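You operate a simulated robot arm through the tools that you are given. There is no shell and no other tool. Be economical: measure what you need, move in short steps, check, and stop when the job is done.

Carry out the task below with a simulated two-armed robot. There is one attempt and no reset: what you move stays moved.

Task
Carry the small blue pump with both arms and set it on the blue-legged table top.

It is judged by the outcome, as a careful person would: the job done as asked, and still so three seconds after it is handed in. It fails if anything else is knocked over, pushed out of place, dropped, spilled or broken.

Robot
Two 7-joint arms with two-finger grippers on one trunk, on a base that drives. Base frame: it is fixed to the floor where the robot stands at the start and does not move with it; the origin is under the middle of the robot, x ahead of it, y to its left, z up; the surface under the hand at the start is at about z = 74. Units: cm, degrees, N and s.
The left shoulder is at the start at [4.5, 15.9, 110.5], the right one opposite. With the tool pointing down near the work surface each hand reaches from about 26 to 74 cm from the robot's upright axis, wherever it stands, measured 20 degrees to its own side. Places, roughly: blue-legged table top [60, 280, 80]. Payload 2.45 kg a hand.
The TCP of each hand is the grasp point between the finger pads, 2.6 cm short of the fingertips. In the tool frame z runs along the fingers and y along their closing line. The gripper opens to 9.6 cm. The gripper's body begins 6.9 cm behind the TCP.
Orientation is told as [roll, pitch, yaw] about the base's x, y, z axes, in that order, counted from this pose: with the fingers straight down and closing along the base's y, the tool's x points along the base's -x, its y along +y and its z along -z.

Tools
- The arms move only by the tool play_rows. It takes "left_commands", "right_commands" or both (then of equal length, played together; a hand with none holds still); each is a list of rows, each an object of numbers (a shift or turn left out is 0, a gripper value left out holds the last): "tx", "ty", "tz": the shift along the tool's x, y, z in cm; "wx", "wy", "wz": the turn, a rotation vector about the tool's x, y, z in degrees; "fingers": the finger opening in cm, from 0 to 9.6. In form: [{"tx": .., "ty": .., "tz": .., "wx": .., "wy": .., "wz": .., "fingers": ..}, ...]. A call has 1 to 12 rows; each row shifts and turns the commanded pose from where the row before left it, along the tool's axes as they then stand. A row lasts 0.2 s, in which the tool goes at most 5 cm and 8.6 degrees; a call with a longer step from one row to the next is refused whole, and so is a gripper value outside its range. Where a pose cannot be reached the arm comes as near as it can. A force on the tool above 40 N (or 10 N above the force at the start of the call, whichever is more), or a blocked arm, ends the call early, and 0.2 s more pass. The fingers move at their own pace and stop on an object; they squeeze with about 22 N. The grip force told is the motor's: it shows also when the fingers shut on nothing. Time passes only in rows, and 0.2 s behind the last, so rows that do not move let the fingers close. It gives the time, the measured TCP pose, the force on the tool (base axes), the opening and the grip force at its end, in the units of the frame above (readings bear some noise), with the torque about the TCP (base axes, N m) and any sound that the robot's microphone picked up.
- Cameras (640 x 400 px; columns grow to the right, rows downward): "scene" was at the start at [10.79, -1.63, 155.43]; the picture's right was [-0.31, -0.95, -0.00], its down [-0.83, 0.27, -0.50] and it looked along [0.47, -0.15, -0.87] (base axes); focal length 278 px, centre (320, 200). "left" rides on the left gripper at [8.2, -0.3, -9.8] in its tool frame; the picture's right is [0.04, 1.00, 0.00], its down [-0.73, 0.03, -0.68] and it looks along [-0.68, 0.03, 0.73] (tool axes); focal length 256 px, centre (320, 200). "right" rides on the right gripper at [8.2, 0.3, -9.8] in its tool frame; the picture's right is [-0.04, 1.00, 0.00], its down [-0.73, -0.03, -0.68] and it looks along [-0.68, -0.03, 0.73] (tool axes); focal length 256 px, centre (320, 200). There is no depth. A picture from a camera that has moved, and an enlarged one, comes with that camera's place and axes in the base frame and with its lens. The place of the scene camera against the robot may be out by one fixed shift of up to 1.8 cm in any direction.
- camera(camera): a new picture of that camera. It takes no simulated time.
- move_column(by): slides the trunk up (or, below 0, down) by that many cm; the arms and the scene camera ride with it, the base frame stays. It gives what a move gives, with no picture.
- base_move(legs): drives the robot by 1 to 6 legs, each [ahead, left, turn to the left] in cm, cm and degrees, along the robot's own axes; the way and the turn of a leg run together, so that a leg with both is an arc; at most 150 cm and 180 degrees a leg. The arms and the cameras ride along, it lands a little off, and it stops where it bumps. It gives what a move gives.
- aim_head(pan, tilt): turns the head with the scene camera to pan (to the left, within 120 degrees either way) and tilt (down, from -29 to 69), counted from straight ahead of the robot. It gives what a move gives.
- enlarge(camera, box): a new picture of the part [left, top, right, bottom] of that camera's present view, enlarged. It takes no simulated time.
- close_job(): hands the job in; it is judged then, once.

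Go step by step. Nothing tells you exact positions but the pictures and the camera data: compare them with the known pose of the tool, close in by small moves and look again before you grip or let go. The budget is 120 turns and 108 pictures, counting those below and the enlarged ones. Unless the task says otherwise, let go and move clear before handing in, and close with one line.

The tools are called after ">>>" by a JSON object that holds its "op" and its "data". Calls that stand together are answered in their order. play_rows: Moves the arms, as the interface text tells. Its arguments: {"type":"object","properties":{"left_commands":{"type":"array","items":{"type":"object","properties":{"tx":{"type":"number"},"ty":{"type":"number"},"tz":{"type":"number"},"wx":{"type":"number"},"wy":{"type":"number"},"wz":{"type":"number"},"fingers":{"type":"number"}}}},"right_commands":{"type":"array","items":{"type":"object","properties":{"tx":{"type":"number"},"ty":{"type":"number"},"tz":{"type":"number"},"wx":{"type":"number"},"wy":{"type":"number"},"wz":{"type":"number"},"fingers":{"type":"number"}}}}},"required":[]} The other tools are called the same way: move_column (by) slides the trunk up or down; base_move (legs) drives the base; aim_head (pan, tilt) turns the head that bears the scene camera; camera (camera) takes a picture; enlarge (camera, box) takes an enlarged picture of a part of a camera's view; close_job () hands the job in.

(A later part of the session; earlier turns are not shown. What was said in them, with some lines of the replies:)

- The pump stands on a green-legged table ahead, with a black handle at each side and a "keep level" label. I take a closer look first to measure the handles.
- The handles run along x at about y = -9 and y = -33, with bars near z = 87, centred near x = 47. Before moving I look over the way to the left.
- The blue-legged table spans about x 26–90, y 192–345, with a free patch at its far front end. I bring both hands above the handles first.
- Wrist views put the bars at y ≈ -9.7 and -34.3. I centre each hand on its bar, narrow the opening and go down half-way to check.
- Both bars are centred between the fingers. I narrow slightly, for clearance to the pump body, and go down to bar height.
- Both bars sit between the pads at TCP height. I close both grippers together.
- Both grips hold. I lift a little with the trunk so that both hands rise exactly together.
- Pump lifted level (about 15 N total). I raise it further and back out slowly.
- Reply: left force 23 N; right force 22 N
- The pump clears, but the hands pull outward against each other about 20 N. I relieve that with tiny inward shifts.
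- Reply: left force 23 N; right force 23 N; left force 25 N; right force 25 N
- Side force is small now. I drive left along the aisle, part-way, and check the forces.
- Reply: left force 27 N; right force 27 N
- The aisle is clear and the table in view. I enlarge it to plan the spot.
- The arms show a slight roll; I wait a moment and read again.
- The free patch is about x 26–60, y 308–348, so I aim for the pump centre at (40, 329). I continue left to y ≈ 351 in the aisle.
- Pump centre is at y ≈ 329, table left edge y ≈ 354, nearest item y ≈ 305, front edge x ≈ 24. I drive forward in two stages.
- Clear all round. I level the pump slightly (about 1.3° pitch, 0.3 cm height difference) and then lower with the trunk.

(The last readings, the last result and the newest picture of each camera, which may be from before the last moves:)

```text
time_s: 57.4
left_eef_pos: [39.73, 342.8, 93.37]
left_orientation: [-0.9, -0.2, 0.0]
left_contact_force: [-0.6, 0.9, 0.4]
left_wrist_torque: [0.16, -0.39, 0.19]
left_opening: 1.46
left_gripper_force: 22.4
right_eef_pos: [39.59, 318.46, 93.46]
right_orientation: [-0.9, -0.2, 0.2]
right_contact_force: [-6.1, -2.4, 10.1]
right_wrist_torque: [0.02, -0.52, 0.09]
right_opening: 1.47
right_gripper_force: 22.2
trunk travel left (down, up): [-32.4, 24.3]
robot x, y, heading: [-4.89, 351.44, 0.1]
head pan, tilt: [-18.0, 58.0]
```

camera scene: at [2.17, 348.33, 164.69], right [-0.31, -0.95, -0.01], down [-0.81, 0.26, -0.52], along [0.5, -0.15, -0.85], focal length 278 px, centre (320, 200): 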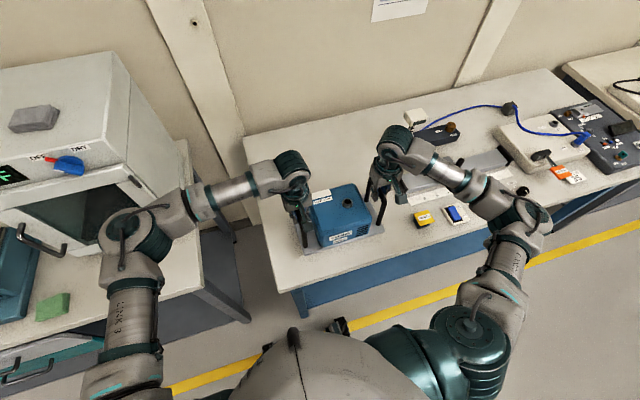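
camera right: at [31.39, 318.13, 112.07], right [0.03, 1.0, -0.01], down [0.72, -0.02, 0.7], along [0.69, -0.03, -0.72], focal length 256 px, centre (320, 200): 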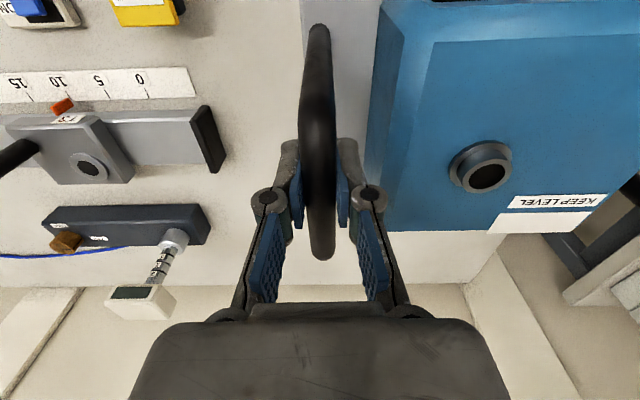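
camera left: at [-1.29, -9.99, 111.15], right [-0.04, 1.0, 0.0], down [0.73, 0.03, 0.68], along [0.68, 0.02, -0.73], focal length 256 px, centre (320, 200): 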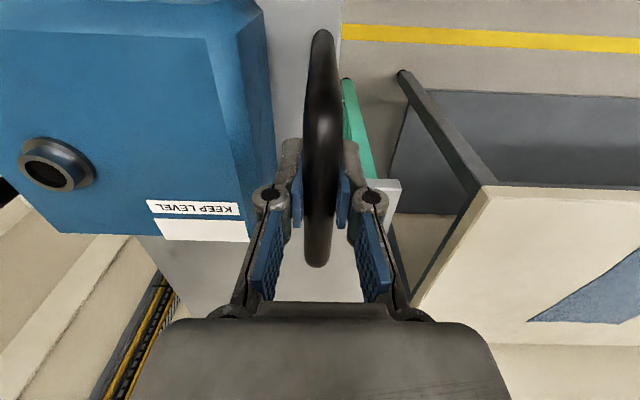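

The plate has met the table at TCP z ≈ 93.4. I wait and read before letting go.

>>> {"op": "play_rows", "data": {"left_commands": [{}, {}, {}, {}], "right_commands": [{}, {}, {}, {}]}}

>>> {"op": "enlarge", "data": {"camera": "scene", "box": [260, 150, 420, 250]}}

```text
time_s: 58.4
left_eef_pos: [39.75, 342.97, 93.36]
left_orientation: [-1.0, -0.4, 0.1]
left_contact_force: [1.8, -2.8, -4.0]
left_wrist_torque: [-0.02, -0.65, 0.08]
left_opening: 1.45
left_gripper_force: 21.8
right_eef_pos: [39.68, 318.69, 93.53]
right_orientation: [-0.8, -0.3, 0.3]
right_contact_force: [-5.2, -4.8, 11.5]
right_wrist_torque: [-0.01, -0.53, -0.1]
right_opening: 1.43
right_gripper_force: 22.0
trunk travel left (down, up): [-32.4, 24.3]
robot x, y, heading: [-5.0, 351.55, 0.1]
head pan, tilt: [-18.0, 58.0]
```

```text
4.00 times, centred on (340, 200) of scene
camera zoom: at [3.24, 349.43, 160.64], right [-0.31, -0.95, 0.0], down [-0.81, 0.26, -0.53], along [0.5, -0.16, -0.85], focal length 1114 px, centre (240, 200)
```

zoom: 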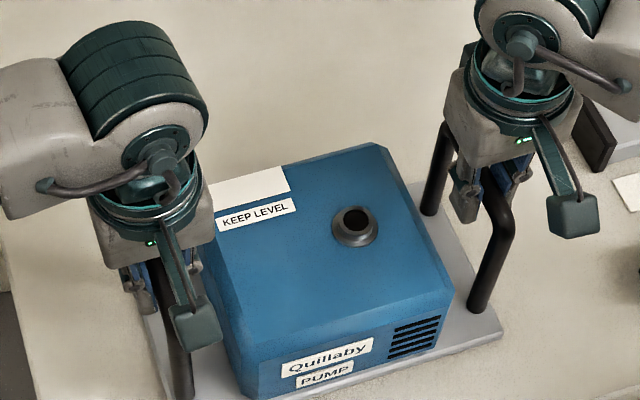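

>>> {"op": "play_rows", "data": {"left_commands": [{"tz": 0.1}, {"tz": 0.1}, {}, {}], "right_commands": [{"tz": -0.05}, {"tz": -0.05}, {}, {}]}}

```text
time_s: 59.4
left_eef_pos: [39.69, 343.08, 93.23]
left_orientation: [-1.0, -0.3, 0.1]
left_contact_force: [-8.2, 9.4, 19.6]
left_wrist_torque: [0.03, 0.04, 0.27]
left_opening: 1.48
left_gripper_force: 22.6
right_eef_pos: [39.73, 318.6, 93.5]
right_orientation: [-1.0, -0.2, 0.3]
right_contact_force: [1.2, -5.4, -11.1]
right_wrist_torque: [-0.05, -0.03, -0.14]
right_opening: 1.47
right_gripper_force: 22.2
trunk travel left (down, up): [-32.4, 24.3]
robot x, y, heading: [-4.77, 351.45, 0.2]
head pan, tilt: [-18.0, 58.0]
```

>>> {"op": "play_rows", "data": {"left_commands": [{"tz": -0.08}, {}, {}], "right_commands": [{"tz": 0.08}, {}, {}]}}

```text
time_s: 60.2
left_eef_pos: [39.87, 342.99, 93.19]
left_orientation: [-1.0, -0.2, 0.1]
left_contact_force: [-5.9, 8.6, 11.6]
left_wrist_torque: [-0.02, -0.14, 0.1]
left_opening: 1.45
left_gripper_force: 22.4
right_eef_pos: [39.81, 318.56, 93.49]
right_orientation: [-0.9, -0.1, 0.3]
right_contact_force: [0.3, -5.3, -8.0]
right_wrist_torque: [0.04, 0.26, 0.03]
right_opening: 1.44
right_gripper_force: 21.6
trunk travel left (down, up): [-32.4, 24.3]
robot x, y, heading: [-4.82, 351.33, 0.3]
head pan, tilt: [-18.0, 58.0]
```

>>> {"op": "play_rows", "data": {"left_commands": [{"tz": -0.04}, {}, {}, {}], "right_commands": [{"tz": 0.1}, {}, {}, {}]}}

```text
time_s: 61.2
left_eef_pos: [39.86, 343.05, 93.15]
left_orientation: [-1.0, -0.2, 0.1]
left_contact_force: [0.8, 3.9, -6.7]
left_wrist_torque: [-0.03, 0.06, 0.17]
left_opening: 1.45
left_gripper_force: 22.4
right_eef_pos: [39.86, 318.63, 93.38]
right_orientation: [-0.9, -0.2, 0.3]
right_contact_force: [-6.0, -8.7, 12.7]
right_wrist_torque: [0.0, 0.28, 0.04]
right_opening: 1.44
right_gripper_force: 22.1
trunk travel left (down, up): [-32.4, 24.3]
robot x, y, heading: [-4.82, 350.93, 0.2]
head pan, tilt: [-18.0, 58.0]
```

It is flat on the table to within about a millimetre. I open both grippers just enough, keeping clear of the pump body.

>>> {"op": "play_rows", "data": {"left_commands": [{"fingers": 2.2}, {"fingers": 3.2}, {}, {}], "right_commands": [{"fingers": 2.2}, {"fingers": 3.2}, {}, {}]}}

>>> {"op": "camera", "data": {"camera": "left"}}

>>> {"op": "camera", "data": {"camera": "right"}}

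```text
time_s: 62.2
left_eef_pos: [39.95, 343.0, 93.19]
left_orientation: [-1.0, -0.2, 0.0]
left_contact_force: [-0.8, 0.5, -0.2]
left_wrist_torque: [0.02, -0.01, 0.05]
left_opening: 3.23
left_gripper_force: 0.1
right_eef_pos: [39.89, 318.7, 93.27]
right_orientation: [-0.9, -0.1, 0.3]
right_contact_force: [0.1, 0.1, 0.5]
right_wrist_torque: [0.04, 0.02, 0.0]
right_opening: 3.19
right_gripper_force: 0.2
trunk travel left (down, up): [-32.4, 24.3]
robot x, y, heading: [-4.91, 351.39, 0.5]
head pan, tilt: [-18.0, 58.0]
```

```text
75 pictures are left
camera left: at [31.72, 342.82, 103.11], right [-0.04, 1.0, -0.02], down [0.73, 0.04, 0.68], along [0.68, 0.02, -0.73], focal length 256 px, centre (320, 200)
```

left: 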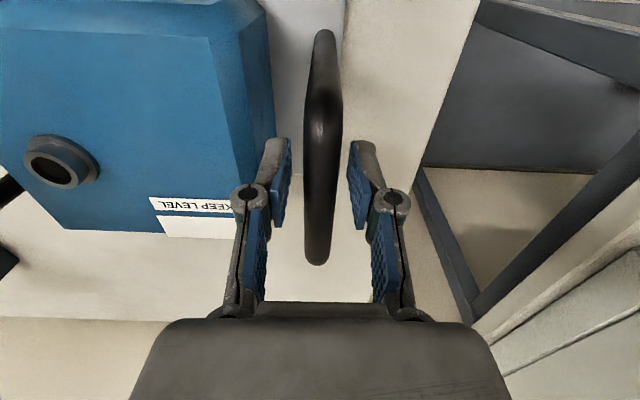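

```text
74 pictures are left
camera right: at [31.53, 319.09, 103.1], right [0.03, 1.0, -0.02], down [0.73, -0.01, 0.68], along [0.68, -0.04, -0.73], focal length 256 px, centre (320, 200)
```

right: 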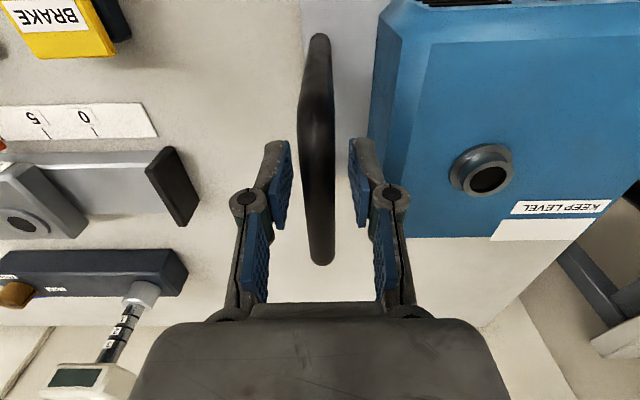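

Both hands are free of the bars. I lift them straight up along the tool axis and check the result.

>>> {"op": "play_rows", "data": {"left_commands": [{"tz": -1.5}, {"tz": -1.5}, {"tz": -2}, {"tz": -2}, {"tz": -2}, {"tz": -2}, {}], "right_commands": [{"tz": -1.5}, {"tz": -1.5}, {"tz": -2}, {"tz": -2}, {"tz": -2}, {"tz": -2}, {}]}}

>>> {"op": "camera", "data": {"camera": "scene"}}

>>> {"op": "base_move", "data": {"legs": [[-30, 0, 0]]}}

>>> {"op": "camera", "data": {"camera": "scene"}}

```text
time_s: 63.8
left_eef_pos: [39.88, 343.22, 104.05]
left_orientation: [-1.0, -0.2, 0.1]
left_contact_force: [0.3, 0.1, -0.3]
left_wrist_torque: [0.0, -0.01, 0.01]
left_opening: 3.2
left_gripper_force: 0.1
right_eef_pos: [39.79, 318.93, 104.43]
right_orientation: [-0.8, -0.1, 0.3]
right_contact_force: [0.0, -0.5, 0.2]
right_wrist_torque: [0.0, 0.01, 0.0]
right_opening: 3.23
right_gripper_force: 0.0
trunk travel left (down, up): [-32.4, 24.3]
robot x, y, heading: [-4.88, 351.19, -0.1]
head pan, tilt: [-18.0, 58.0]
```

```text
73 pictures are left
camera scene: at [3.6, 349.58, 160.61], right [-0.31, -0.95, 0.0], down [-0.81, 0.26, -0.53], along [0.5, -0.16, -0.85], focal length 278 px, centre (320, 200)
```

scene: 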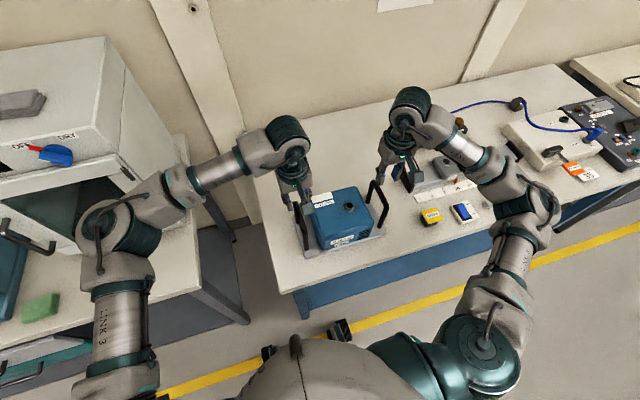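

```text
time_s: 65.9
left_eef_pos: [9.67, 343.02, 104.02]
left_orientation: [-1.1, -0.2, 0.0]
left_contact_force: [-0.3, 0.3, -0.8]
left_wrist_torque: [0.02, -0.02, -0.02]
left_opening: 3.19
left_gripper_force: 0.0
right_eef_pos: [9.54, 318.71, 104.47]
right_orientation: [-0.9, -0.1, 0.3]
right_contact_force: [0.0, 0.8, -0.3]
right_wrist_torque: [-0.03, -0.02, 0.03]
right_opening: 3.21
right_gripper_force: 0.3
trunk travel left (down, up): [-32.4, 24.3]
robot x, y, heading: [-34.82, 350.96, 0.3]
head pan, tilt: [-18.0, 58.0]
```

```text
72 pictures are left
camera scene: at [-26.51, 349.46, 160.6], right [-0.31, -0.95, 0.0], down [-0.81, 0.26, -0.53], along [0.5, -0.16, -0.85], focal length 278 px, centre (320, 200)
```

scene: 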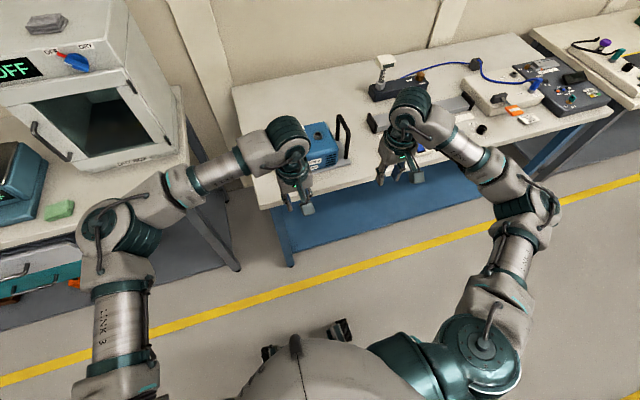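

The pump stands upright and level on the blue-legged table, nothing else was moved, and the hands and base are clear, so I hand it in.

>>> {"op": "close_job", "data": {}}

```text
The job is handed in.
```

The small blue pump was carried by its handles with both arms and now stands level on the blue-legged table top, in the free space at its far end. Nothing else was touched, and the job has been handed in.
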